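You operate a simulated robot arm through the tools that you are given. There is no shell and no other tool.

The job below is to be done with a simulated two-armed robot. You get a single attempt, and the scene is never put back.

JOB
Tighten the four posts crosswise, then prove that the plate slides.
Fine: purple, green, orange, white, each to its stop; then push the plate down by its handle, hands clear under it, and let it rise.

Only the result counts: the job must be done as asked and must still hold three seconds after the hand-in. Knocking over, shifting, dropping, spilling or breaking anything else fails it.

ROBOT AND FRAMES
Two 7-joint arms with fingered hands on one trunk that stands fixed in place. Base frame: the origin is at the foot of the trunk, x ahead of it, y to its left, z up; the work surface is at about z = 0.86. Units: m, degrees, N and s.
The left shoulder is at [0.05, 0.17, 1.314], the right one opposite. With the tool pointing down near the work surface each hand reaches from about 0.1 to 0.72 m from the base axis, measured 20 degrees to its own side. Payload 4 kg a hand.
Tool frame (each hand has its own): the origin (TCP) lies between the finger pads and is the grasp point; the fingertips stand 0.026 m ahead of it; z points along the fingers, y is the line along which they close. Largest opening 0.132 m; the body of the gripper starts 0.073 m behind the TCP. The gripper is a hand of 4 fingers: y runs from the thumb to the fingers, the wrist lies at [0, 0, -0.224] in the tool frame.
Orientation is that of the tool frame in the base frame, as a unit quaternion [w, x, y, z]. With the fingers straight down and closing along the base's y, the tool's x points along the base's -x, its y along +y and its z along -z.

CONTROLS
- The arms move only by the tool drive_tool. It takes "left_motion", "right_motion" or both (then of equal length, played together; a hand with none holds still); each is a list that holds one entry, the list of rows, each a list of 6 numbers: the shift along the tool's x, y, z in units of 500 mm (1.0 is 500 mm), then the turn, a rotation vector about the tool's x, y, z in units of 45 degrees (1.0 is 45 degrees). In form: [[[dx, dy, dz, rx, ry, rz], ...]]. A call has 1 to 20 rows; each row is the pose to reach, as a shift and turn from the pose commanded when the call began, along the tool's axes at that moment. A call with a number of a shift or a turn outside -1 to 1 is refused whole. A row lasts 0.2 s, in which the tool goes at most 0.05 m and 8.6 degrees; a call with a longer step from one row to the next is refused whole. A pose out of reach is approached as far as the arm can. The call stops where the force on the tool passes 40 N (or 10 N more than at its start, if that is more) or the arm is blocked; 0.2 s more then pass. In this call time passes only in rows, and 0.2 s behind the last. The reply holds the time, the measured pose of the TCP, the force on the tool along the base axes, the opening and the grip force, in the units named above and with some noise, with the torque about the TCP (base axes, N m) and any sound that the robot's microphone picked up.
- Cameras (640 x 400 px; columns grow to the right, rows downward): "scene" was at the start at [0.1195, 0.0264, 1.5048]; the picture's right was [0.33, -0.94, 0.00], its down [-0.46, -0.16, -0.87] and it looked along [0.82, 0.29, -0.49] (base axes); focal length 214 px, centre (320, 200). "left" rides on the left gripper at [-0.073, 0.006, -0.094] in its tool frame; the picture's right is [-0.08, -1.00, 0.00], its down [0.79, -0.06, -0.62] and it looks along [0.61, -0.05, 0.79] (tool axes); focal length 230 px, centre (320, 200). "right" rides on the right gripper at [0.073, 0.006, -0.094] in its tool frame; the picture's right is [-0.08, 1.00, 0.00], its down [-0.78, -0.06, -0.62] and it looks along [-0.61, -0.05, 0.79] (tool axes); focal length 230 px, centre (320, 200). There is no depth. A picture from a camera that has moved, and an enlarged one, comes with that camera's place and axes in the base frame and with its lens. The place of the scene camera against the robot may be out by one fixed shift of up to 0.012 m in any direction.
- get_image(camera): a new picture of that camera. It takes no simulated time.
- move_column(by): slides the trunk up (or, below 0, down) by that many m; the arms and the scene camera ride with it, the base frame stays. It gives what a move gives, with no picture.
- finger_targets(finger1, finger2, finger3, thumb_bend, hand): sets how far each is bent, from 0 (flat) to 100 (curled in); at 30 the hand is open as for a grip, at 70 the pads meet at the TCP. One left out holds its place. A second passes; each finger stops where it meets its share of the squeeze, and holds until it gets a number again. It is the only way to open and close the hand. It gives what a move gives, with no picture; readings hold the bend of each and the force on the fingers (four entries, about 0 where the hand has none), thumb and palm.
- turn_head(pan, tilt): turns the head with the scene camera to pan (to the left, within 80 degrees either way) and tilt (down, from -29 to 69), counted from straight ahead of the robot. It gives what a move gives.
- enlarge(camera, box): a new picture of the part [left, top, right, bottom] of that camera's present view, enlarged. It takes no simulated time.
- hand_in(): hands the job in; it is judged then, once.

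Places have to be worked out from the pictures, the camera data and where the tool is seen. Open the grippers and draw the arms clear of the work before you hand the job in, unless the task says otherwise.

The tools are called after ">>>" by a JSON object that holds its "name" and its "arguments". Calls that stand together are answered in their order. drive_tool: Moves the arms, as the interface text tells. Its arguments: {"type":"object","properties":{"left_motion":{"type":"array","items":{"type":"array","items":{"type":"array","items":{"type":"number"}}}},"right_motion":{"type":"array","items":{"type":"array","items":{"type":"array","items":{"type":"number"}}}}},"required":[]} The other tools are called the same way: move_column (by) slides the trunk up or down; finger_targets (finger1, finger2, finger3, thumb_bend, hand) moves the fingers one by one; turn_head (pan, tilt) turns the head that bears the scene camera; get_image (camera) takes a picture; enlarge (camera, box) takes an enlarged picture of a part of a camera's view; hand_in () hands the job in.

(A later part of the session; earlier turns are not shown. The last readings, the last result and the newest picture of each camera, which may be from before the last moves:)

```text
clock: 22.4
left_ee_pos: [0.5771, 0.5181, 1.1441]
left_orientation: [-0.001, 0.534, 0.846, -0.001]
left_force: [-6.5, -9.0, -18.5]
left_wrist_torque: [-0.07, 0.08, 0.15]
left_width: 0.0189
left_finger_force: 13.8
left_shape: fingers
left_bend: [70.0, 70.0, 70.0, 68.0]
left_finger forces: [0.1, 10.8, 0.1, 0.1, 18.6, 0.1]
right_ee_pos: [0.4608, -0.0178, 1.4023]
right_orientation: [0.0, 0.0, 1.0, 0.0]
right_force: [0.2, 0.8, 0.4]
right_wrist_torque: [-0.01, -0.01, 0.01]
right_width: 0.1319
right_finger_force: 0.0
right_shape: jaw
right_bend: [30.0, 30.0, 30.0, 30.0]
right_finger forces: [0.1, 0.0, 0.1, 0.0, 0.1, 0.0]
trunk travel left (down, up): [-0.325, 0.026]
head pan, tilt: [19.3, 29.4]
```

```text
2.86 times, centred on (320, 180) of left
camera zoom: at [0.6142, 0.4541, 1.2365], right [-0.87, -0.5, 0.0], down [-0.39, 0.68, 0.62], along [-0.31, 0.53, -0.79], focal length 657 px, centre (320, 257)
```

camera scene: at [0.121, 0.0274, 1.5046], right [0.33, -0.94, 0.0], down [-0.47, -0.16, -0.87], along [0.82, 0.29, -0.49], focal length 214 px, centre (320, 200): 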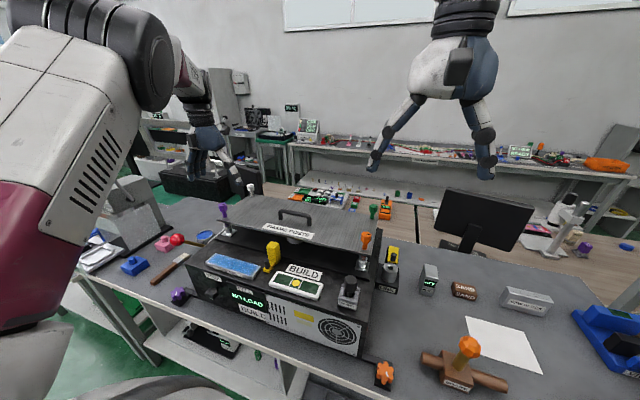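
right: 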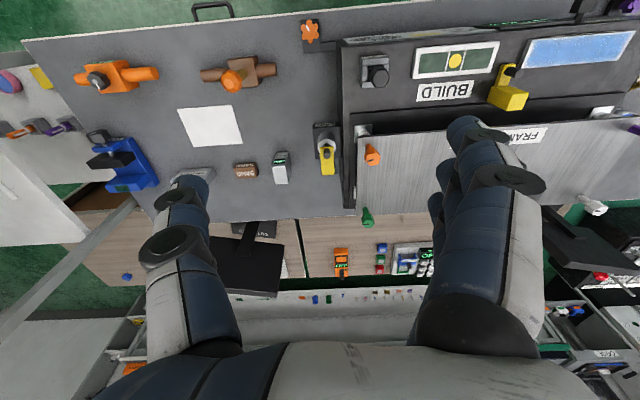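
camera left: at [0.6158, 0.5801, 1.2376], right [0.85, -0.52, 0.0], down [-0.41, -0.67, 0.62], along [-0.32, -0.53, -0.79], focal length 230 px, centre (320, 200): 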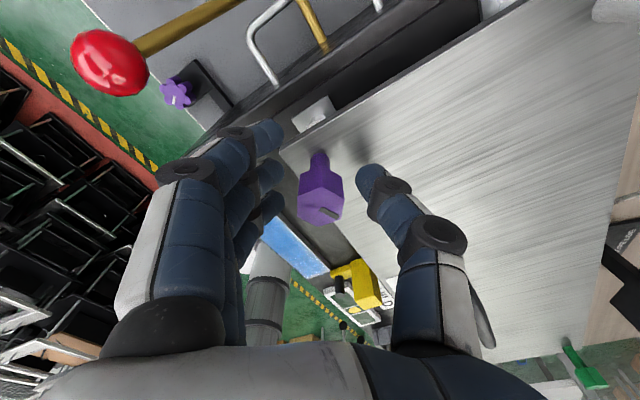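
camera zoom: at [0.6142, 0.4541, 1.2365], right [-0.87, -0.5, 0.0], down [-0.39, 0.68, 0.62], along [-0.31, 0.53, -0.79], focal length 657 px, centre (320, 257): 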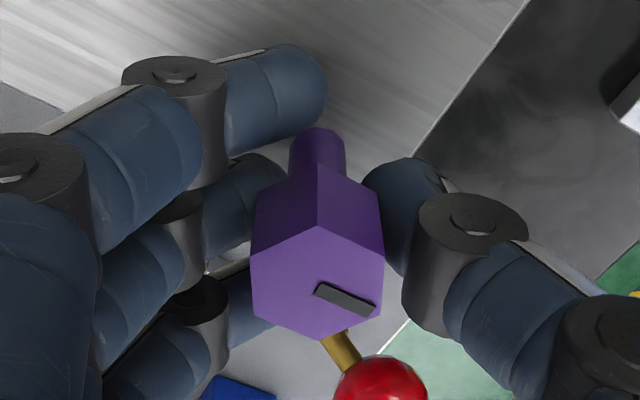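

Torque has risen to 0.15 N m over 7°. I push a little further to see if it holds (stop) or runs on.

>>> {"name": "drive_tool", "arguments": {"left_motion": [[[0, 0, 0, 0, 0, 0.05], [0, 0, 0, 0, 0, 0.1]]]}}

>>> {"name": "enlarge", "arguments": {"camera": "left", "box": [208, 110, 432, 250]}}

```text
clock: 23.0
left_ee_pos: [0.5775, 0.5181, 1.1437]
left_orientation: [0.0, 0.566, 0.824, 0.0]
left_force: [-5.4, -3.9, -16.7]
left_wrist_torque: [-0.05, 0.12, 0.07]
left_width: 0.0192
left_finger_force: 12.9
left_shape: fingers
left_bend: [70.0, 70.0, 70.0, 68.0]
left_finger forces: [0.1, 11.4, 0.0, 0.0, 14.0, 0.1]
right_ee_pos: [0.4596, -0.0171, 1.4025]
right_orientation: [0.0, 0.0, 1.0, -0.001]
right_force: [-0.7, -0.1, 0.2]
right_wrist_torque: [0.0, 0.02, -0.01]
right_width: 0.1318
right_finger_force: 0.2
right_shape: jaw
right_bend: [30.0, 30.0, 30.0, 30.0]
right_finger forces: [0.0, 0.0, 0.0, 0.0, 0.0, 0.0]
trunk travel left (down, up): [-0.325, 0.026]
head pan, tilt: [19.3, 29.4]
```

```text
2.86 times, centred on (320, 180) of left
camera zoom: at [0.6091, 0.4522, 1.2366], right [-0.9, -0.43, 0.0], down [-0.34, 0.71, 0.62], along [-0.27, 0.56, -0.79], focal length 657 px, centre (320, 257)
```

zoom: 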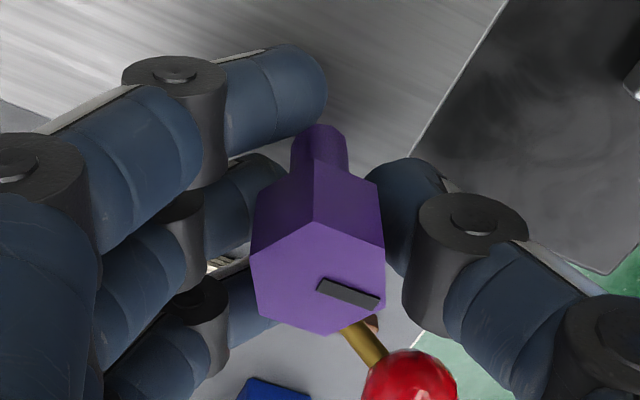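

The mark stays at about −177° while the pads slip: it looks like the stop. I do one confirming push with a harder grip, re-aligned to the flats.

>>> {"name": "finger_targets", "arguments": {"hand": "left", "finger1": 57, "finger2": 57, "finger3": 57, "thumb_bend": 57}}

>>> {"name": "drive_tool", "arguments": {"left_motion": [[[0, 0, 0, 0, 0, -0.12], [0, 0, 0, 0, 0, -0.24]]]}}

>>> {"name": "finger_targets", "arguments": {"hand": "left", "finger1": 70, "finger2": 100, "finger3": 70, "thumb_bend": 81}}

>>> {"name": "drive_tool", "arguments": {"left_motion": [[[0, 0, 0, 0, 0, 0.05], [0, 0, 0, 0, 0, 0.1], [0, 0, 0, 0, 0, 0.15]]]}}

>>> {"name": "enlarge", "arguments": {"camera": "left", "box": [208, 110, 432, 250]}}

```text
clock: 24.0
left_ee_pos: [0.5771, 0.5175, 1.1447]
left_orientation: [0.0, 0.565, 0.825, 0.001]
left_force: [0.8, -0.1, 0.1]
left_wrist_torque: [0.02, 0.03, -0.03]
left_width: 0.0507
left_finger_force: 0.2
left_shape: fingers
left_bend: [56.0, 56.0, 56.0, 56.0]
left_finger forces: [0.1, 0.0, 0.0, 0.1, 0.0, 0.1]
right_ee_pos: [0.458, -0.0179, 1.4029]
right_orientation: [0.0, 0.0, 1.0, 0.0]
right_force: [-0.7, 1.2, -0.6]
right_wrist_torque: [-0.03, -0.03, 0.01]
right_width: 0.1322
right_finger_force: 0.0
right_shape: jaw
right_bend: [30.0, 30.0, 30.0, 30.0]
right_finger forces: [0.0, 0.0, 0.0, 0.0, 0.0, 0.0]
trunk travel left (down, up): [-0.325, 0.026]
head pan, tilt: [19.3, 29.4]
```

```text
clock: 24.6
left_ee_pos: [0.5778, 0.5178, 1.1463]
left_orientation: [0.0, 0.485, 0.874, 0.0]
left_force: [-0.5, -0.5, 1.1]
left_wrist_torque: [-0.01, -0.02, -0.03]
left_width: 0.0506
left_finger_force: 0.0
left_shape: fingers
left_bend: [56.0, 56.0, 56.0, 56.0]
left_finger forces: [0.1, 0.0, 0.0, 0.1, 0.0, 0.1]
right_ee_pos: [0.4594, -0.0186, 1.4034]
right_orientation: [-0.001, 0.0, 1.0, 0.0]
right_force: [-0.7, 0.3, -0.2]
right_wrist_torque: [-0.01, -0.01, 0.0]
right_width: 0.1318
right_finger_force: 0.0
right_shape: jaw
right_bend: [30.0, 30.0, 30.0, 30.0]
right_finger forces: [0.0, 0.0, 0.0, 0.0, 0.0, 0.0]
trunk travel left (down, up): [-0.325, 0.026]
head pan, tilt: [19.3, 29.4]
```

```text
clock: 25.6
left_ee_pos: [0.5774, 0.5163, 1.1427]
left_orientation: [-0.001, 0.484, 0.875, -0.001]
left_force: [-10.2, -9.8, -21.2]
left_wrist_torque: [-0.02, 0.01, 0.04]
left_width: 0.0179
left_finger_force: 18.0
left_shape: fingers
left_bend: [70.0, 70.0, 70.0, 68.0]
left_finger forces: [0.0, 10.7, 0.0, 0.0, 25.6, 0.1]
right_ee_pos: [0.4609, -0.0182, 1.4022]
right_orientation: [0.0, 0.0, 1.0, 0.0]
right_force: [-1.0, -1.5, 0.1]
right_wrist_torque: [0.03, 0.01, 0.01]
right_width: 0.1317
right_finger_force: 0.0
right_shape: jaw
right_bend: [30.0, 30.0, 30.0, 30.0]
right_finger forces: [0.1, 0.1, 0.0, 0.1, 0.0, 0.0]
trunk travel left (down, up): [-0.325, 0.026]
head pan, tilt: [19.3, 29.4]
```

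```text
clock: 26.4
left_ee_pos: [0.5771, 0.5178, 1.1429]
left_orientation: [0.0, 0.536, 0.844, -0.001]
left_force: [-10.4, -11.0, -26.4]
left_wrist_torque: [-0.07, 0.05, 0.17]
left_width: 0.0185
left_finger_force: 17.8
left_shape: fingers
left_bend: [70.0, 70.0, 70.0, 68.0]
left_finger forces: [0.1, 10.8, 0.0, 0.0, 25.4, 0.0]
right_ee_pos: [0.4606, -0.0164, 1.4034]
right_orientation: [-0.001, 0.0, 1.0, 0.001]
right_force: [-0.5, 0.0, 0.1]
right_wrist_torque: [0.0, -0.01, -0.05]
right_width: 0.1318
right_finger_force: 0.2
right_shape: jaw
right_bend: [30.0, 30.0, 30.0, 30.0]
right_finger forces: [0.0, 0.1, 0.0, 0.0, 0.0, 0.1]
trunk travel left (down, up): [-0.325, 0.026]
head pan, tilt: [19.3, 29.4]
```

```text
2.86 times, centred on (320, 180) of left
camera zoom: at [0.6137, 0.4538, 1.2363], right [-0.87, -0.49, 0.0], down [-0.39, 0.69, 0.62], along [-0.31, 0.53, -0.79], focal length 657 px, centre (320, 257)
```

zoom: 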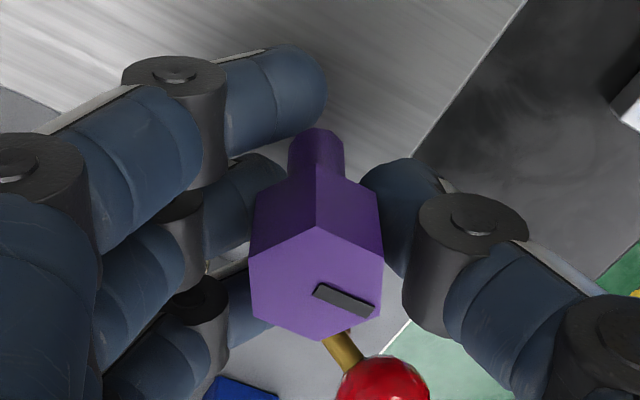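

Torque 0.17 N m with the mark fixed at about −177°: purple is at its stop. I release and lift the left hand straight up, then retreat it.

>>> {"name": "finger_targets", "arguments": {"hand": "left", "finger1": 50, "finger2": 50, "finger3": 50, "thumb_bend": 50}}

>>> {"name": "drive_tool", "arguments": {"left_motion": [[[0, 0, -0.08, 0, 0, 0], [0, 0, -0.16, 0, 0, 0], [0, 0, -0.24, 0, 0, -0.1], [0, 0, -0.3, 0, 0, -0.25], [0, 0, -0.36, 0, 0, -0.4], [0, 0, -0.4, 0, 0, -0.55], [0, 0, -0.42, 0, 0, -0.7], [0, 0, -0.42, 0, 0, -0.85]]]}}

>>> {"name": "get_image", "arguments": {"camera": "scene"}}

>>> {"name": "enlarge", "arguments": {"camera": "scene", "box": [205, 180, 269, 220]}}

```text
clock: 27.4
left_ee_pos: [0.5769, 0.5158, 1.1445]
left_orientation: [0.001, 0.536, 0.844, 0.0]
left_force: [0.7, -0.1, -0.2]
left_wrist_torque: [-0.01, -0.01, 0.0]
left_width: 0.0698
left_finger_force: 0.0
left_shape: fingers
left_bend: [50.0, 50.0, 50.0, 50.0]
left_finger forces: [0.0, 0.1, 0.0, 0.1, 0.0, 0.0]
right_ee_pos: [0.4602, -0.0183, 1.4028]
right_orientation: [-0.001, 0.0, 1.0, 0.0]
right_force: [-0.9, 0.6, 0.5]
right_wrist_torque: [0.01, 0.02, 0.01]
right_width: 0.1319
right_finger_force: 0.1
right_shape: jaw
right_bend: [30.0, 30.0, 30.0, 30.0]
right_finger forces: [0.1, 0.0, 0.1, 0.0, 0.1, 0.1]
trunk travel left (down, up): [-0.325, 0.026]
head pan, tilt: [19.3, 29.4]
```

```text
clock: 29.2
left_ee_pos: [0.5776, 0.5177, 1.3544]
left_orientation: [0.0, 0.229, 0.973, 0.0]
left_force: [-0.3, -0.5, -0.2]
left_wrist_torque: [0.0, 0.01, 0.02]
left_width: 0.0701
left_finger_force: 0.0
left_shape: fingers
left_bend: [50.0, 50.0, 50.0, 50.0]
left_finger forces: [0.1, 0.0, 0.0, 0.0, 0.0, 0.0]
right_ee_pos: [0.4594, -0.0186, 1.4036]
right_orientation: [0.0, 0.0, 1.0, 0.0]
right_force: [-0.1, 0.1, 0.2]
right_wrist_torque: [0.02, -0.01, 0.0]
right_width: 0.1319
right_finger_force: 0.0
right_shape: jaw
right_bend: [30.0, 30.0, 30.0, 30.0]
right_finger forces: [0.0, 0.1, 0.0, 0.1, 0.0, 0.1]
trunk travel left (down, up): [-0.325, 0.026]
head pan, tilt: [19.3, 29.4]
```

```text
taken
camera scene: at [0.1194, 0.0262, 1.5048], right [0.33, -0.94, 0.0], down [-0.46, -0.16, -0.87], along [0.82, 0.29, -0.49], focal length 214 px, centre (320, 200)
```

scene: 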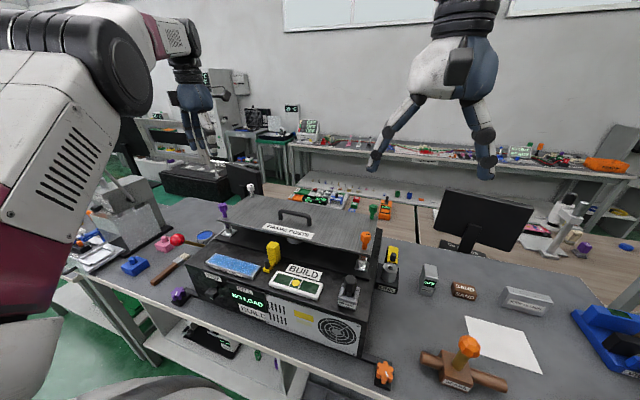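

```text
10.00 times, centred on (237, 200) of scene
camera zoom: at [0.1194, 0.0262, 1.5048], right [0.33, -0.94, 0.0], down [-0.46, -0.16, -0.87], along [0.82, 0.29, -0.49], focal length 2145 px, centre (1150, 200)
```

zoom: 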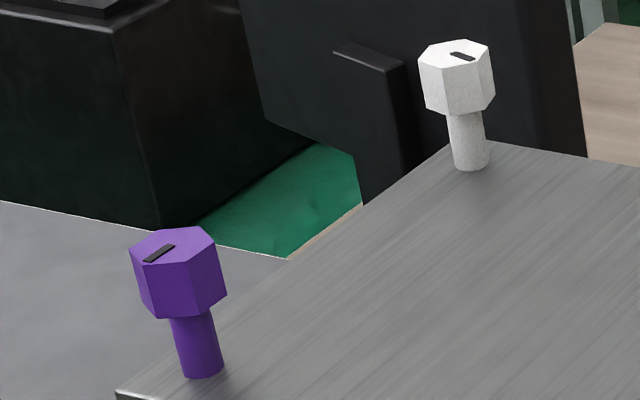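

Purple's mark now points at the robot. Next, green: I move the right hand above it (about (0.727, 0.058), z≈1.30) while the left hand retreats toward the robot.

>>> {"name": "drive_tool", "arguments": {"left_motion": [[[0.03, -0.021, -0.013, 0, 0, -0.084], [0.06, -0.042, -0.026, 0, 0, -0.168], [0.091, -0.063, -0.039, 0, 0, -0.252], [0.121, -0.083, -0.053, 0, 0, -0.336], [0.151, -0.104, -0.066, 0, 0, -0.42], [0.182, -0.125, -0.079, 0, 0, -0.505], [0.212, -0.146, -0.092, 0, 0, -0.589]]], "right_motion": [[[-0.076, 0.022, 0.029, 0, 0, 0], [-0.153, 0.043, 0.059, 0, 0, 0], [-0.229, 0.065, 0.088, 0, 0, 0], [-0.306, 0.087, 0.118, 0, 0, 0], [-0.382, 0.109, 0.147, 0, 0, 0], [-0.459, 0.13, 0.177, 0, 0, 0], [-0.535, 0.152, 0.206, 0, 0, 0]]]}}

>>> {"name": "get_image", "arguments": {"camera": "right"}}

>>> {"name": "get_image", "arguments": {"camera": "scene"}}

```text
clock: 30.8
left_ee_pos: [0.4501, 0.4993, 1.4012]
left_orientation: [0.0, 0.0, 1.0, 0.001]
left_force: [0.4, 0.7, 0.8]
left_wrist_torque: [0.01, 0.03, 0.05]
left_width: 0.0701
left_finger_force: 0.1
left_shape: fingers
left_bend: [50.0, 50.0, 50.0, 50.0]
left_finger forces: [0.0, 0.1, 0.0, 0.0, 0.0, 0.1]
right_ee_pos: [0.6391, 0.0079, 1.2804]
right_orientation: [0.006, 0.014, 1.0, 0.008]
right_force: [0.2, 0.4, 0.4]
right_wrist_torque: [-0.03, 0.03, 0.01]
right_width: 0.1319
right_finger_force: 0.0
right_shape: jaw
right_bend: [30.0, 30.0, 30.0, 30.0]
right_finger forces: [0.1, 0.0, 0.0, 0.0, 0.0, 0.0]
right hand out of reach, approached as far as the arm can: row 4, 5, 6, 7
trunk travel left (down, up): [-0.325, 0.026]
head pan, tilt: [19.3, 29.4]
```

```text
taken
camera right: at [0.5648, 0.0148, 1.3717], right [0.1, 0.99, 0.02], down [0.78, -0.09, 0.62], along [0.62, -0.05, -0.78], focal length 230 px, centre (320, 200)
```

right: 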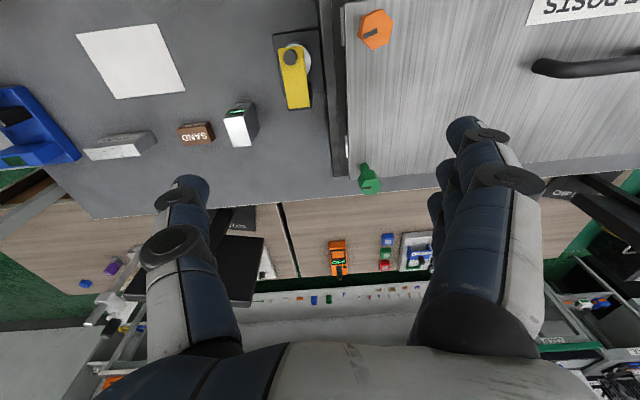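

```text
taken
camera scene: at [0.1206, 0.025, 1.5047], right [0.33, -0.94, 0.0], down [-0.46, -0.16, -0.87], along [0.82, 0.29, -0.49], focal length 214 px, centre (320, 200)
```

scene: 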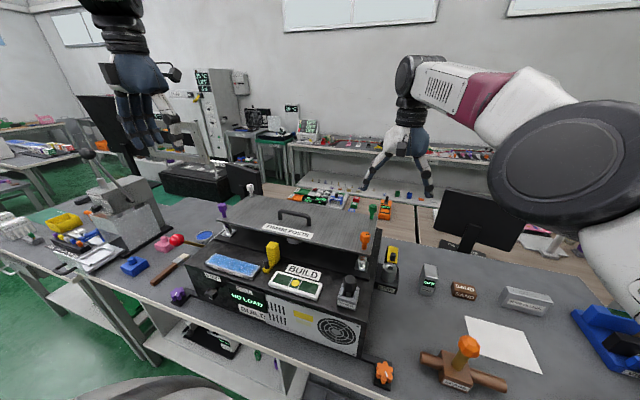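

The right arm runs out of reach at (0.639, 0.008), so green needs a tilted hand. First I use this nearer view to measure green and orange precisely.

>>> {"name": "enlarge", "arguments": {"camera": "right", "box": [338, 160, 402, 200]}}

>>> {"name": "enlarge", "arguments": {"camera": "right", "box": [344, 5, 408, 45]}}

>>> {"name": "enlarge", "arguments": {"camera": "right", "box": [360, 20, 480, 200]}}

```text
10.00 times, centred on (370, 180) of right
camera zoom: at [0.5648, 0.0148, 1.3717], right [0.1, 0.99, 0.02], down [0.78, -0.09, 0.62], along [0.62, -0.05, -0.78], focal length 2301 px, centre (-180, 400)
```

zoom: 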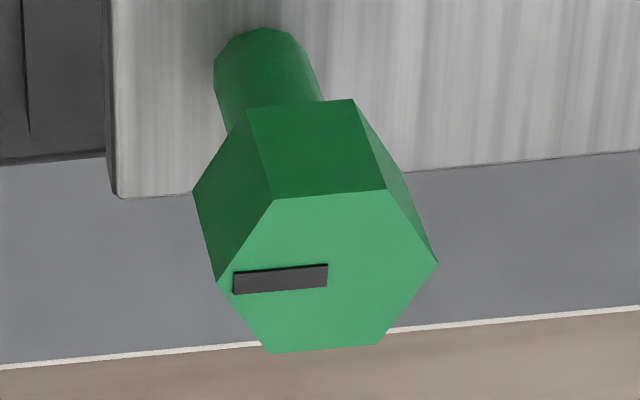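

```text
10.00 times, centred on (376, 25) of right
camera zoom: at [0.5648, 0.0148, 1.3717], right [0.1, 0.99, 0.02], down [0.78, -0.09, 0.62], along [0.62, -0.05, -0.78], focal length 2301 px, centre (-240, 1950)
```

zoom: 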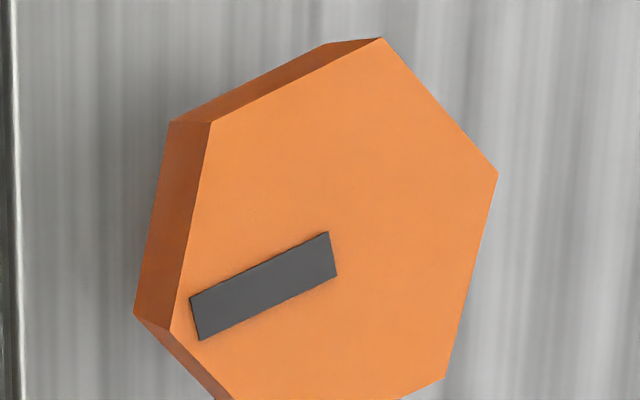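

```text
2.22 times, centred on (420, 110) of right
camera zoom: at [0.5648, 0.0148, 1.3717], right [0.1, 0.99, 0.02], down [0.78, -0.09, 0.62], along [0.62, -0.05, -0.78], focal length 511 px, centre (98, 400)
```

zoom: 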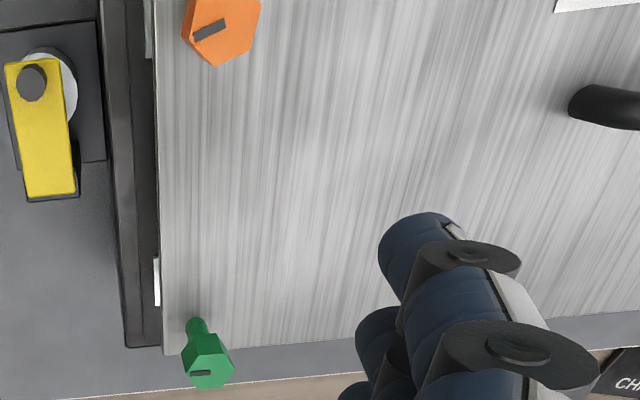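

Green is at (0.7285, 0.062), mark −91°; orange at (0.576, 0.062), mark −75°. The left hand can reach green with ~25° tilt, so I withdraw the right hand to its own side first.

>>> {"name": "drive_tool", "arguments": {"right_motion": [[[0.06, -0.05, -0.03, 0, 0, 0], [0.13, -0.11, -0.06, 0, 0, 0], [0.2, -0.17, -0.09, 0, 0, 0], [0.27, -0.23, -0.12, 0, 0, 0], [0.34, -0.29, -0.15, 0, 0, 0], [0.41, -0.35, -0.18, 0, 0, 0], [0.48, -0.41, -0.21, 0, 0, 0], [0.55, -0.47, -0.23, 0, 0, 0], [0.614, -0.516, -0.24, 0, 0, 0]]]}}

```text
clock: 32.8
left_ee_pos: [0.4478, 0.4992, 1.4018]
left_orientation: [0.001, 0.001, 1.0, 0.001]
left_force: [0.4, -0.2, -0.2]
left_wrist_torque: [0.03, 0.0, 0.0]
left_width: 0.0705
left_finger_force: 0.1
left_shape: fingers
left_bend: [50.0, 50.0, 50.0, 50.0]
left_finger forces: [0.1, 0.1, 0.0, 0.0, 0.1, 0.0]
right_ee_pos: [0.3222, -0.2351, 1.3889]
right_orientation: [0.001, 0.001, 1.0, 0.0]
right_force: [-0.5, -0.5, -0.3]
right_wrist_torque: [0.02, 0.0, -0.03]
right_width: 0.1321
right_finger_force: 0.0
right_shape: jaw
right_bend: [30.0, 30.0, 30.0, 30.0]
right_finger forces: [0.0, 0.1, 0.0, 0.1, 0.1, 0.1]
trunk travel left (down, up): [-0.325, 0.026]
head pan, tilt: [19.3, 29.4]
```

The right hand is clear. Now I check which left finger sits on the +x tool side by opening finger 1 alone.

>>> {"name": "finger_targets", "arguments": {"hand": "left", "finger1": 30}}

>>> {"name": "get_image", "arguments": {"camera": "left"}}

```text
clock: 33.8
left_ee_pos: [0.4476, 0.5001, 1.4021]
left_orientation: [0.001, 0.001, 1.0, 0.0]
left_force: [0.2, 0.5, -0.4]
left_wrist_torque: [-0.02, 0.0, -0.01]
left_width: 0.1029
left_finger_force: 0.0
left_shape: fingers
left_bend: [30.0, 50.0, 50.0, 50.0]
left_finger forces: [0.1, 0.0, 0.0, 0.0, 0.0, 0.0]
right_ee_pos: [0.323, -0.2335, 1.3883]
right_orientation: [0.0, 0.0, 1.0, 0.0]
right_force: [0.2, -0.4, 0.4]
right_wrist_torque: [0.01, 0.0, 0.01]
right_width: 0.1322
right_finger_force: 0.1
right_shape: jaw
right_bend: [30.0, 30.0, 30.0, 30.0]
right_finger forces: [0.0, 0.0, 0.0, 0.1, 0.0, 0.0]
trunk travel left (down, up): [-0.325, 0.026]
head pan, tilt: [19.3, 29.4]
```

```text
taken
camera left: at [0.5224, 0.5055, 1.4941], right [0.08, -1.0, 0.0], down [-0.79, -0.06, 0.62], along [-0.61, -0.05, -0.79], focal length 230 px, centre (320, 200)
```

left: 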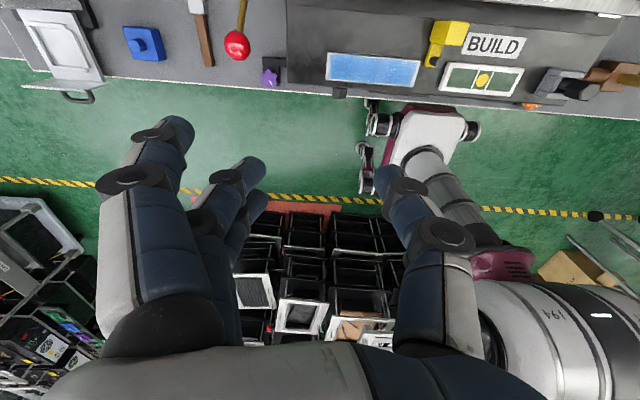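

Finger 1 is on the −x side, finger 3 on +x (lower when tilted). I carry the left hand across, high over the plate, to (0.62, 0.12, 1.36), with the yaw for green's flats (pads along ~118°).

>>> {"name": "drive_tool", "arguments": {"left_motion": [[[-0.038, -0.084, 0.009, 0, 0, -0.07], [-0.076, -0.169, 0.019, 0, 0, -0.14], [-0.115, -0.253, 0.028, 0, 0, -0.21], [-0.153, -0.338, 0.037, 0, 0, -0.28], [-0.191, -0.422, 0.047, 0, 0, -0.35], [-0.229, -0.507, 0.056, 0, 0, -0.42], [-0.268, -0.591, 0.065, 0, 0, -0.49], [-0.306, -0.676, 0.075, 0, 0, -0.56], [-0.344, -0.76, 0.084, 0, 0, -0.633]]]}}

>>> {"name": "finger_targets", "arguments": {"hand": "left", "finger1": 48, "finger2": 48, "finger3": 48, "thumb_bend": 48}}

>>> {"name": "get_image", "arguments": {"camera": "scene"}}

```text
clock: 35.8
left_ee_pos: [0.6271, 0.1211, 1.356]
left_orientation: [-0.001, -0.245, 0.969, 0.001]
left_force: [0.6, -0.7, 0.4]
left_wrist_torque: [0.0, 0.03, 0.01]
left_width: 0.103
left_finger_force: 0.0
left_shape: fingers
left_bend: [30.0, 50.0, 50.0, 50.0]
left_finger forces: [0.1, 0.0, 0.0, 0.0, 0.1, 0.1]
right_ee_pos: [0.3235, -0.2335, 1.388]
right_orientation: [-0.001, 0.0, 1.0, 0.0]
right_force: [0.3, -0.7, -0.3]
right_wrist_torque: [-0.01, 0.01, -0.02]
right_width: 0.1319
right_finger_force: 0.0
right_shape: jaw
right_bend: [30.0, 30.0, 30.0, 30.0]
right_finger forces: [0.1, 0.1, 0.1, 0.0, 0.1, 0.1]
trunk travel left (down, up): [-0.325, 0.026]
head pan, tilt: [19.3, 29.4]
```

```text
clock: 36.8
left_ee_pos: [0.624, 0.1203, 1.3574]
left_orientation: [0.0, -0.245, 0.969, 0.0]
left_force: [0.1, -1.6, -0.2]
left_wrist_torque: [-0.01, 0.01, 0.0]
left_width: 0.0771
left_finger_force: 0.0
left_shape: fingers
left_bend: [48.0, 48.0, 48.0, 48.0]
left_finger forces: [0.1, 0.0, 0.0, 0.0, 0.0, 0.0]
right_ee_pos: [0.323, -0.2332, 1.3882]
right_orientation: [0.0, 0.0, 1.0, 0.001]
right_force: [0.1, -0.1, -0.1]
right_wrist_torque: [-0.01, 0.03, 0.0]
right_width: 0.1319
right_finger_force: 0.1
right_shape: jaw
right_bend: [30.0, 30.0, 30.0, 30.0]
right_finger forces: [0.0, 0.1, 0.0, 0.0, 0.1, 0.0]
trunk travel left (down, up): [-0.325, 0.026]
head pan, tilt: [19.3, 29.4]
```

```text
taken
camera scene: at [0.1195, 0.0264, 1.5048], right [0.33, -0.94, 0.0], down [-0.46, -0.16, -0.87], along [0.82, 0.29, -0.49], focal length 214 px, centre (320, 200)
```

scene: 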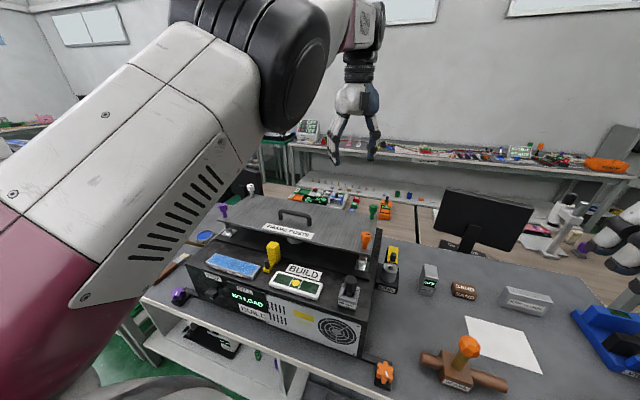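

Now I tilt the tool 25° outward while moving over green at z≈1.24.

>>> {"name": "drive_tool", "arguments": {"left_motion": [[[-0.01, -0.02, 0.04, 0, -0.11, 0], [-0.03, -0.05, 0.08, 0, -0.22, 0], [-0.05, -0.09, 0.12, 0, -0.34, 0], [-0.08, -0.13, 0.16, 0, -0.45, 0], [-0.105, -0.165, 0.2, 0, -0.556, 0], [-0.1286, -0.2018, 0.2348, 0, -0.556, 0]]]}}

>>> {"name": "get_image", "arguments": {"camera": "left"}}

>>> {"name": "enlarge", "arguments": {"camera": "scene", "box": [280, 100, 440, 250]}}

```text
clock: 38.4
left_ee_pos: [0.738, 0.1098, 1.2583]
left_orientation: [0.208, -0.281, 0.936, 0.035]
left_force: [0.0, 0.0, -0.3]
left_wrist_torque: [0.01, -0.02, 0.0]
left_width: 0.0772
left_finger_force: 0.2
left_shape: fingers
left_bend: [48.0, 48.0, 48.0, 48.0]
left_finger forces: [0.0, 0.0, 0.0, 0.1, 0.1, 0.1]
right_ee_pos: [0.3215, -0.2337, 1.39]
right_orientation: [0.001, -0.001, 1.0, 0.0]
right_force: [-0.3, 0.1, 0.1]
right_wrist_torque: [-0.02, -0.01, -0.04]
right_width: 0.1319
right_finger_force: 0.0
right_shape: jaw
right_bend: [30.0, 30.0, 30.0, 30.0]
right_finger forces: [0.1, 0.1, 0.1, 0.0, 0.0, 0.1]
trunk travel left (down, up): [-0.325, 0.026]
head pan, tilt: [19.3, 29.4]
stopped in row 6 (left hand): the arm was blocked; the commanded pose is now the measured one
```

```text
taken
camera left: at [0.7554, 0.134, 1.372], right [0.6, -0.8, 0.08], down [-0.79, -0.57, 0.24], along [-0.15, -0.21, -0.97], focal length 230 px, centre (320, 200)
```

left: 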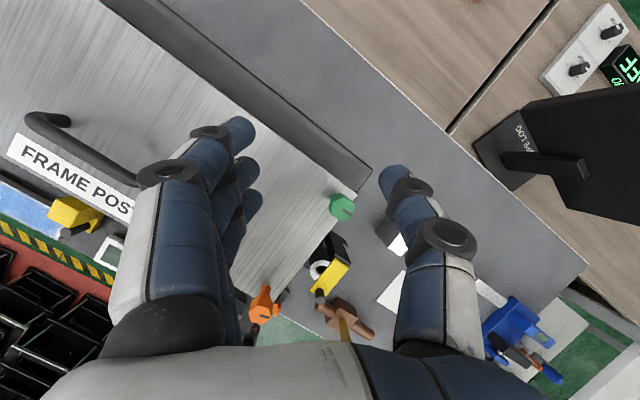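

```text
2.67 times, centred on (360, 175) of scene
camera zoom: at [0.1178, 0.0263, 1.505], right [0.33, -0.94, 0.0], down [-0.46, -0.16, -0.87], along [0.82, 0.29, -0.49], focal length 572 px, centre (213, 267)
```

zoom: 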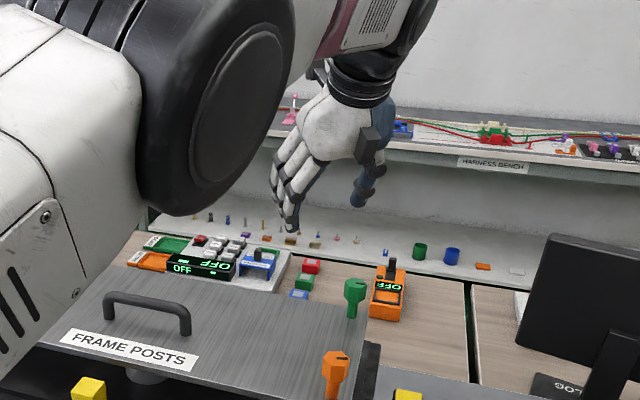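

The left arm reports "blocked" at (0.738, 0.110) with no tool force — likely an arm limit when crossing over. I try a small further step toward green to see if it goes.

>>> {"name": "drive_tool", "arguments": {"left_motion": [[[0.03, -0.026, 0.004, 0, 0, 0], [0.06, -0.05, 0.01, 0, 0, 0]]]}}

>>> {"name": "get_image", "arguments": {"camera": "scene"}}

```text
clock: 39.2
left_ee_pos: [0.7423, 0.1106, 1.2546]
left_orientation: [0.208, -0.312, 0.927, 0.025]
left_force: [-0.4, -0.7, 0.3]
left_wrist_torque: [0.0, -0.03, -0.01]
left_width: 0.0774
left_finger_force: 0.0
left_shape: fingers
left_bend: [48.0, 48.0, 48.0, 48.0]
left_finger forces: [0.1, 0.0, 0.0, 0.1, 0.0, 0.0]
right_ee_pos: [0.3217, -0.2337, 1.3891]
right_orientation: [0.0, 0.0, 1.0, 0.0]
right_force: [-0.5, 0.3, 0.4]
right_wrist_torque: [0.03, 0.0, -0.01]
right_width: 0.1319
right_finger_force: 0.0
right_shape: jaw
right_bend: [30.0, 30.0, 30.0, 30.0]
right_finger forces: [0.1, 0.0, 0.1, 0.0, 0.0, 0.1]
trunk travel left (down, up): [-0.325, 0.026]
head pan, tilt: [19.3, 29.4]
stopped in row 2 (left hand): the arm was blocked; the commanded pose is now the measured one
```

```text
taken
camera scene: at [0.1191, 0.0263, 1.5049], right [0.33, -0.94, 0.0], down [-0.46, -0.16, -0.87], along [0.82, 0.29, -0.49], focal length 214 px, centre (320, 200)
```

scene: 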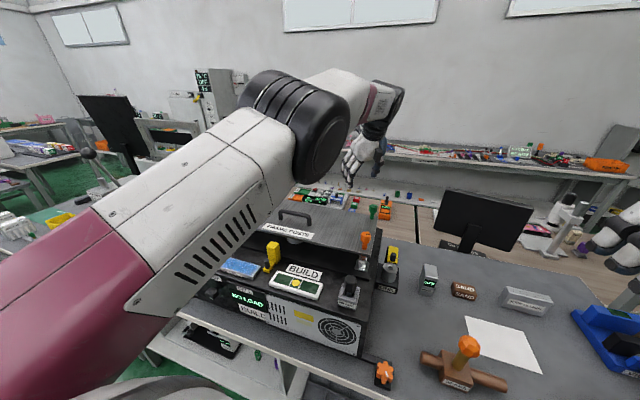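

The left arm can't cross that far, so I'll use the right hand with a tilt for green. I bring the left hand back to its side, upright again.

>>> {"name": "drive_tool", "arguments": {"left_motion": [[[-0.012, 0.06, -0.05, 0, 0.06, 0], [-0.025, 0.14, -0.1, 0, 0.13, 0], [-0.037, 0.22, -0.14, 0, 0.2, 0], [-0.05, 0.3, -0.18, 0, 0.28, 0], [-0.062, 0.38, -0.21, 0, 0.36, 0], [-0.075, 0.46, -0.24, 0, 0.44, 0], [-0.087, 0.54, -0.27, 0, 0.5, 0], [-0.1, 0.616, -0.297, 0, 0.54, 0]]]}}

```text
clock: 41.0
left_ee_pos: [0.5426, 0.3576, 1.3829]
left_orientation: [0.007, -0.305, 0.951, -0.041]
left_force: [-0.5, 0.5, -0.3]
left_wrist_torque: [-0.06, -0.02, -0.04]
left_width: 0.0776
left_finger_force: 0.1
left_shape: fingers
left_bend: [48.0, 48.0, 48.0, 48.0]
left_finger forces: [0.0, 0.1, 0.0, 0.1, 0.0, 0.0]
right_ee_pos: [0.3225, -0.2321, 1.3883]
right_orientation: [0.0, 0.0, 1.0, 0.0]
right_force: [0.7, 0.2, 0.6]
right_wrist_torque: [0.03, 0.0, 0.01]
right_width: 0.1317
right_finger_force: 0.0
right_shape: jaw
right_bend: [30.0, 30.0, 30.0, 30.0]
right_finger forces: [0.0, 0.0, 0.1, 0.1, 0.0, 0.0]
trunk travel left (down, up): [-0.325, 0.026]
head pan, tilt: [19.3, 29.4]
```

Left is back on its side. I square it up further away, and bring the right hand to a waypoint (0.56, −0.02, 1.33) with the yaw that suits green's flats.

>>> {"name": "drive_tool", "arguments": {"left_motion": [[[-0.002, 0.047, -0.006, -0.015, -0.002, 0.113], [-0.005, 0.094, -0.011, -0.03, -0.004, 0.226], [-0.007, 0.141, -0.017, -0.045, -0.006, 0.339], [-0.009, 0.189, -0.023, -0.06, -0.009, 0.451], [-0.011, 0.236, -0.029, -0.074, -0.011, 0.564], [-0.014, 0.283, -0.034, -0.089, -0.013, 0.677], [-0.016, 0.33, -0.04, -0.104, -0.015, 0.79]]], "right_motion": [[[-0.068, 0.061, 0.017, 0, 0, -0.09], [-0.136, 0.121, 0.033, 0, 0, -0.18], [-0.204, 0.182, 0.05, 0, 0, -0.27], [-0.271, 0.242, 0.066, 0, 0, -0.36], [-0.339, 0.303, 0.083, 0, 0, -0.45], [-0.407, 0.363, 0.099, 0, 0, -0.54], [-0.475, 0.424, 0.116, 0, 0, -0.633]]]}}

>>> {"name": "finger_targets", "arguments": {"hand": "right", "finger1": 48, "finger2": 48, "finger3": 40, "thumb_bend": 48}}

>>> {"name": "get_image", "arguments": {"camera": "right"}}

```text
clock: 42.6
left_ee_pos: [0.4527, 0.4978, 1.3904]
left_orientation: [0.012, -0.001, 1.0, 0.004]
left_force: [-0.1, 0.5, 0.0]
left_wrist_torque: [-0.03, 0.0, 0.01]
left_width: 0.077
left_finger_force: 0.0
left_shape: fingers
left_bend: [48.0, 48.0, 48.0, 48.0]
left_finger forces: [0.0, 0.0, 0.1, 0.0, 0.0, 0.0]
right_ee_pos: [0.5632, -0.0196, 1.3272]
right_orientation: [0.0, -0.247, 0.969, -0.001]
right_force: [0.9, -0.3, -0.6]
right_wrist_torque: [-0.03, 0.04, 0.0]
right_width: 0.1319
right_finger_force: 0.2
right_shape: jaw
right_bend: [30.0, 30.0, 30.0, 30.0]
right_finger forces: [0.1, 0.0, 0.1, 0.0, 0.0, 0.0]
trunk travel left (down, up): [-0.325, 0.026]
head pan, tilt: [19.3, 29.4]
```

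```text
clock: 43.6
left_ee_pos: [0.4532, 0.4964, 1.3924]
left_orientation: [0.013, -0.002, 1.0, 0.005]
left_force: [0.7, -0.4, 0.1]
left_wrist_torque: [0.01, 0.02, 0.0]
left_width: 0.0772
left_finger_force: 0.1
left_shape: fingers
left_bend: [48.0, 48.0, 48.0, 48.0]
left_finger forces: [0.0, 0.1, 0.1, 0.0, 0.0, 0.0]
right_ee_pos: [0.5616, -0.0216, 1.3282]
right_orientation: [0.001, -0.246, 0.969, 0.0]
right_force: [-0.1, -0.4, 0.6]
right_wrist_torque: [-0.01, 0.0, 0.0]
right_width: 0.0782
right_finger_force: 0.1
right_shape: fingers
right_bend: [48.0, 48.0, 40.0, 48.0]
right_finger forces: [0.0, 0.0, 0.0, 0.0, 0.1, 0.0]
trunk travel left (down, up): [-0.325, 0.026]
head pan, tilt: [19.3, 29.4]
```

```text
taken
camera right: at [0.4957, -0.0515, 1.4217], right [-0.41, 0.91, 0.0], down [0.72, 0.32, 0.62], along [0.56, 0.25, -0.79], focal length 230 px, centre (320, 200)
```

right: 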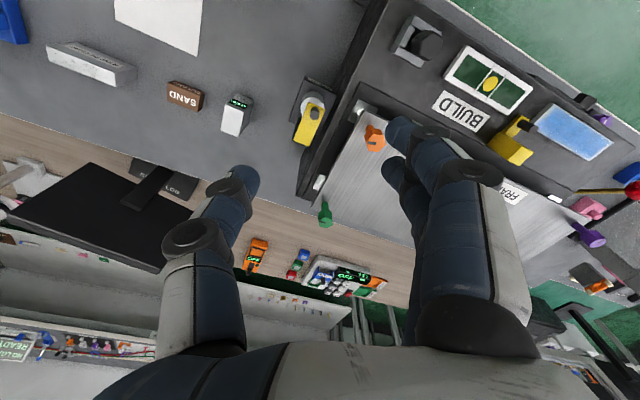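

For the right hand, finger 1 is the camera-side (+x) one that gets lowest on tilting, so I open it a bit; then I tilt 30° outward while moving over green at z≈1.25.

>>> {"name": "finger_targets", "arguments": {"hand": "right", "finger1": 38, "finger2": 48, "finger3": 48, "thumb_bend": 48}}

>>> {"name": "drive_tool", "arguments": {"right_motion": [[[-0.04, -0.001, 0.02, 0, -0.12, 0], [-0.1, -0.003, 0.045, 0, -0.25, 0], [-0.165, -0.005, 0.07, 0, -0.38, 0], [-0.235, -0.007, 0.1, 0, -0.5, 0], [-0.305, -0.01, 0.13, 0, -0.6, 0], [-0.373, -0.012, 0.156, 0, -0.667, 0]]]}}

>>> {"name": "get_image", "arguments": {"camera": "right"}}

>>> {"name": "enlarge", "arguments": {"camera": "scene", "box": [280, 100, 440, 250]}}

```text
clock: 44.6
left_ee_pos: [0.4526, 0.4954, 1.3923]
left_orientation: [0.013, -0.002, 1.0, 0.004]
left_force: [-0.2, 0.1, -0.3]
left_wrist_torque: [0.01, 0.03, -0.03]
left_width: 0.0774
left_finger_force: 0.2
left_shape: fingers
left_bend: [48.0, 48.0, 48.0, 48.0]
left_finger forces: [0.0, 0.1, 0.0, 0.1, 0.0, 0.0]
right_ee_pos: [0.5616, -0.0224, 1.3286]
right_orientation: [0.0, -0.247, 0.969, 0.0]
right_force: [-0.5, 0.1, 0.1]
right_wrist_torque: [0.01, -0.01, 0.01]
right_width: 0.0935
right_finger_force: 0.1
right_shape: fingers
right_bend: [38.0, 48.0, 48.0, 48.0]
right_finger forces: [0.1, 0.0, 0.0, 0.0, 0.0, 0.1]
trunk travel left (down, up): [-0.325, 0.026]
head pan, tilt: [19.3, 29.4]
```

```text
clock: 46.0
left_ee_pos: [0.454, 0.4964, 1.3901]
left_orientation: [0.013, -0.002, 1.0, 0.004]
left_force: [-0.3, 0.2, -0.3]
left_wrist_torque: [-0.02, 0.0, 0.02]
left_width: 0.0773
left_finger_force: 0.1
left_shape: fingers
left_bend: [48.0, 48.0, 48.0, 48.0]
left_finger forces: [0.0, 0.1, 0.0, 0.0, 0.0, 0.0]
right_ee_pos: [0.7283, 0.0639, 1.2509]
right_orientation: [0.251, -0.238, 0.936, 0.064]
right_force: [0.6, 0.5, 0.0]
right_wrist_torque: [-0.02, 0.0, 0.02]
right_width: 0.094
right_finger_force: 0.0
right_shape: fingers
right_bend: [38.0, 48.0, 48.0, 48.0]
right_finger forces: [0.0, 0.0, 0.0, 0.0, 0.0, 0.1]
trunk travel left (down, up): [-0.325, 0.026]
head pan, tilt: [19.3, 29.4]
```

```text
taken
camera right: at [0.6294, 0.0162, 1.2951], right [-0.42, 0.91, 0.04], down [0.35, 0.12, 0.93], along [0.84, 0.4, -0.37], focal length 230 px, centre (320, 200)
```

right: 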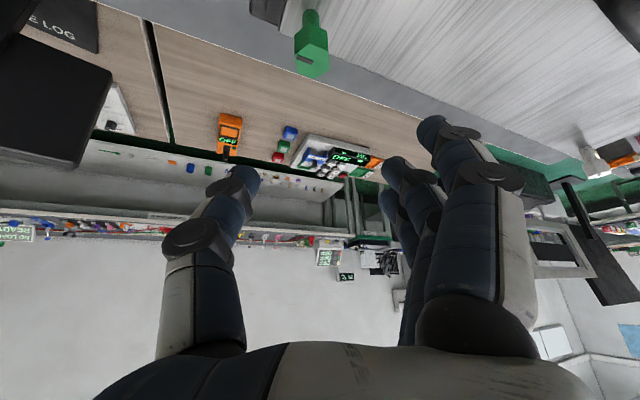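

```text
2.67 times, centred on (360, 175) of scene
camera zoom: at [0.1208, 0.027, 1.5046], right [0.33, -0.94, 0.0], down [-0.47, -0.16, -0.87], along [0.82, 0.29, -0.49], focal length 572 px, centre (213, 267)
```

zoom: 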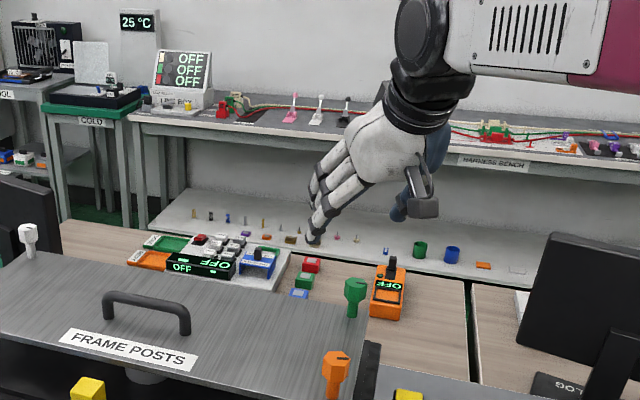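

The tilted right hand is above green. I enlarge green in the right view for centring.

>>> {"name": "enlarge", "arguments": {"camera": "right", "box": [272, 10, 352, 90]}}

```text
5.00 times, centred on (312, 50) of right
camera zoom: at [0.6294, 0.0162, 1.2951], right [-0.42, 0.91, 0.04], down [0.35, 0.12, 0.93], along [0.84, 0.4, -0.37], focal length 1150 px, centre (360, 950)
```

zoom: 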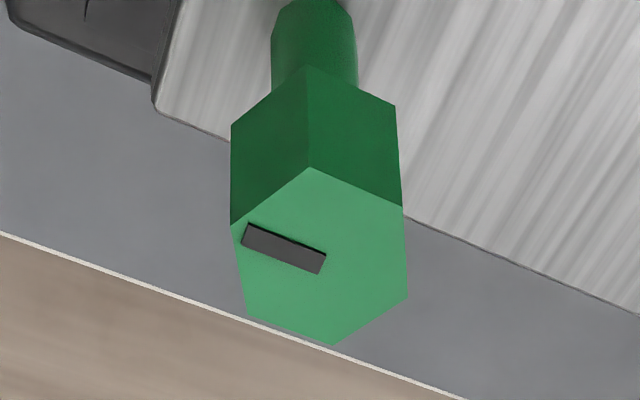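

Green's centre computes to (0.730, 0.063), matching the TCP. I descend vertically about 0.07 m and re-check.

>>> {"name": "drive_tool", "arguments": {"right_motion": [[[0.035, -0.002, 0.0606, 0, 0, 0], [0.07, -0.003, 0.1212, 0, 0, 0]]]}}

>>> {"name": "get_image", "arguments": {"camera": "right"}}

>>> {"name": "enlarge", "arguments": {"camera": "scene", "box": [320, 140, 420, 260]}}

```text
clock: 46.6
left_ee_pos: [0.4534, 0.4948, 1.3918]
left_orientation: [0.014, -0.002, 1.0, 0.004]
left_force: [-0.1, 0.1, -0.1]
left_wrist_torque: [0.02, -0.03, -0.03]
left_width: 0.0772
left_finger_force: 0.1
left_shape: fingers
left_bend: [48.0, 48.0, 48.0, 48.0]
left_finger forces: [0.0, 0.0, 0.1, 0.0, 0.1, 0.0]
right_ee_pos: [0.7274, 0.0613, 1.1821]
right_orientation: [0.251, -0.237, 0.936, 0.064]
right_force: [-0.6, -0.1, -0.1]
right_wrist_torque: [0.01, -0.04, 0.0]
right_width: 0.0937
right_finger_force: 0.1
right_shape: fingers
right_bend: [38.0, 48.0, 48.0, 48.0]
right_finger forces: [0.0, 0.0, 0.0, 0.1, 0.0, 0.1]
trunk travel left (down, up): [-0.325, 0.026]
head pan, tilt: [19.3, 29.4]
```

```text
taken
camera right: at [0.6287, 0.0136, 1.2264], right [-0.42, 0.91, 0.04], down [0.36, 0.12, 0.93], along [0.84, 0.4, -0.37], focal length 230 px, centre (320, 200)
```

right: 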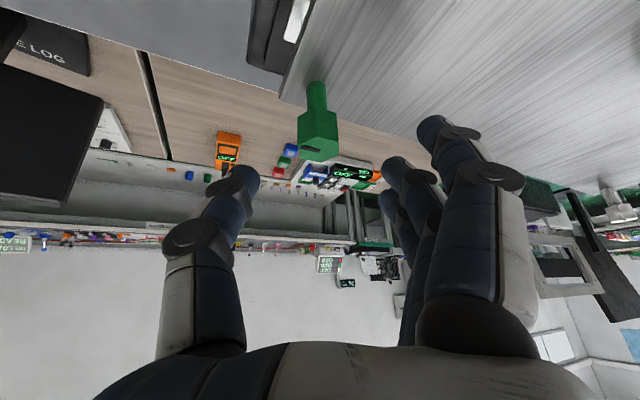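

```text
3.33 times, centred on (370, 200) of scene
camera zoom: at [0.1193, 0.0262, 1.5048], right [0.33, -0.94, 0.0], down [-0.46, -0.16, -0.87], along [0.82, 0.29, -0.49], focal length 715 px, centre (153, 200)
```

zoom: 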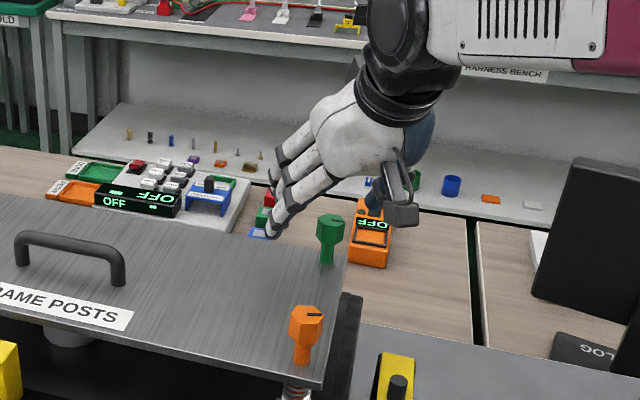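

Centred laterally within about 1 mm. I go down the last 0.03 m to TCP z≈1.152.

>>> {"name": "drive_tool", "arguments": {"right_motion": [[[0.015, 0, 0.026, 0, 0, 0], [0.03, 0, 0.052, 0, 0, 0]]]}}

>>> {"name": "get_image", "arguments": {"camera": "right"}}

>>> {"name": "enlarge", "arguments": {"camera": "scene", "box": [320, 140, 420, 260]}}

```text
clock: 47.2
left_ee_pos: [0.453, 0.4951, 1.3923]
left_orientation: [0.013, -0.002, 1.0, 0.005]
left_force: [0.5, -0.2, 0.0]
left_wrist_torque: [0.02, -0.06, 0.02]
left_width: 0.0773
left_finger_force: 0.0
left_shape: fingers
left_bend: [48.0, 48.0, 48.0, 48.0]
left_finger forces: [0.0, 0.0, 0.0, 0.0, 0.1, 0.1]
right_ee_pos: [0.7273, 0.0609, 1.152]
right_orientation: [0.251, -0.237, 0.936, 0.064]
right_force: [0.6, -0.2, 0.1]
right_wrist_torque: [-0.02, 0.01, -0.01]
right_width: 0.0935
right_finger_force: 0.0
right_shape: fingers
right_bend: [38.0, 48.0, 48.0, 48.0]
right_finger forces: [0.1, 0.0, 0.0, 0.1, 0.1, 0.1]
trunk travel left (down, up): [-0.325, 0.026]
head pan, tilt: [19.3, 29.4]
```

```text
taken
camera right: at [0.6295, 0.0137, 1.1959], right [-0.42, 0.91, 0.04], down [0.36, 0.12, 0.93], along [0.84, 0.4, -0.37], focal length 230 px, centre (320, 200)
```

right: 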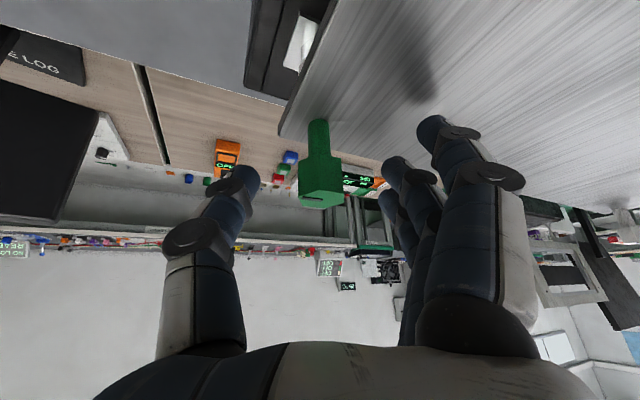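

```text
3.33 times, centred on (370, 200) of scene
camera zoom: at [0.1194, 0.0263, 1.5048], right [0.33, -0.94, 0.0], down [-0.46, -0.16, -0.87], along [0.82, 0.29, -0.49], focal length 715 px, centre (153, 200)
```

zoom: 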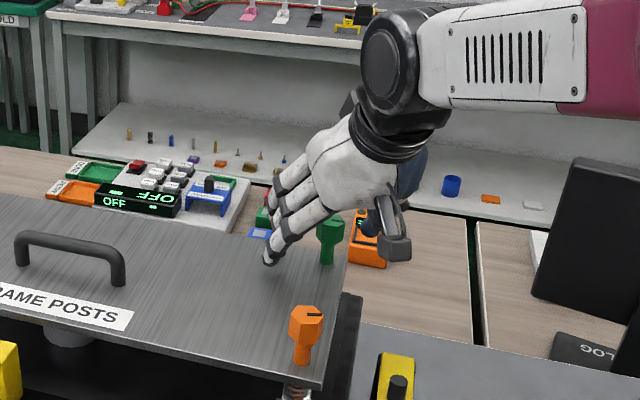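

The head sits at the image centre between thumb and fingers, tips clear of the plate. I close finger 2 and thumb with the balanced squeeze.

>>> {"name": "finger_targets", "arguments": {"hand": "right", "finger2": 92, "finger3": 60, "thumb_bend": 75}}

>>> {"name": "enlarge", "arguments": {"camera": "right", "box": [224, 100, 448, 260]}}

```text
clock: 48.2
left_ee_pos: [0.4533, 0.4961, 1.3911]
left_orientation: [0.012, -0.002, 1.0, 0.004]
left_force: [-0.3, -0.9, 0.0]
left_wrist_torque: [0.01, 0.0, 0.01]
left_width: 0.0774
left_finger_force: 0.1
left_shape: fingers
left_bend: [48.0, 48.0, 48.0, 48.0]
left_finger forces: [0.1, 0.0, 0.0, 0.1, 0.0, 0.0]
right_ee_pos: [0.7284, 0.0608, 1.1522]
right_orientation: [0.25, -0.237, 0.937, 0.063]
right_force: [4.9, 0.7, -4.8]
right_wrist_torque: [-0.02, -0.06, -0.02]
right_width: 0.063
right_finger_force: 9.5
right_shape: fingers
right_bend: [38.0, 69.0, 60.0, 68.0]
right_finger forces: [0.1, 8.9, 0.0, 0.0, 10.6, 0.0]
trunk travel left (down, up): [-0.325, 0.026]
head pan, tilt: [19.3, 29.4]
```

```text
2.50 times, centred on (336, 180) of right
camera zoom: at [0.6305, 0.0139, 1.1954], right [-0.42, 0.91, 0.04], down [0.36, 0.12, 0.93], along [0.84, 0.4, -0.38], focal length 575 px, centre (280, 250)
```

zoom: 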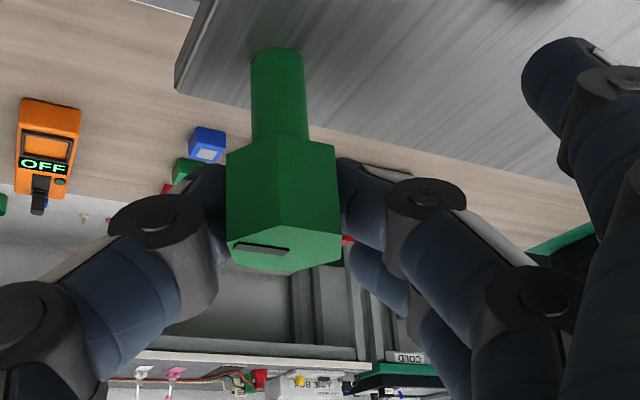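

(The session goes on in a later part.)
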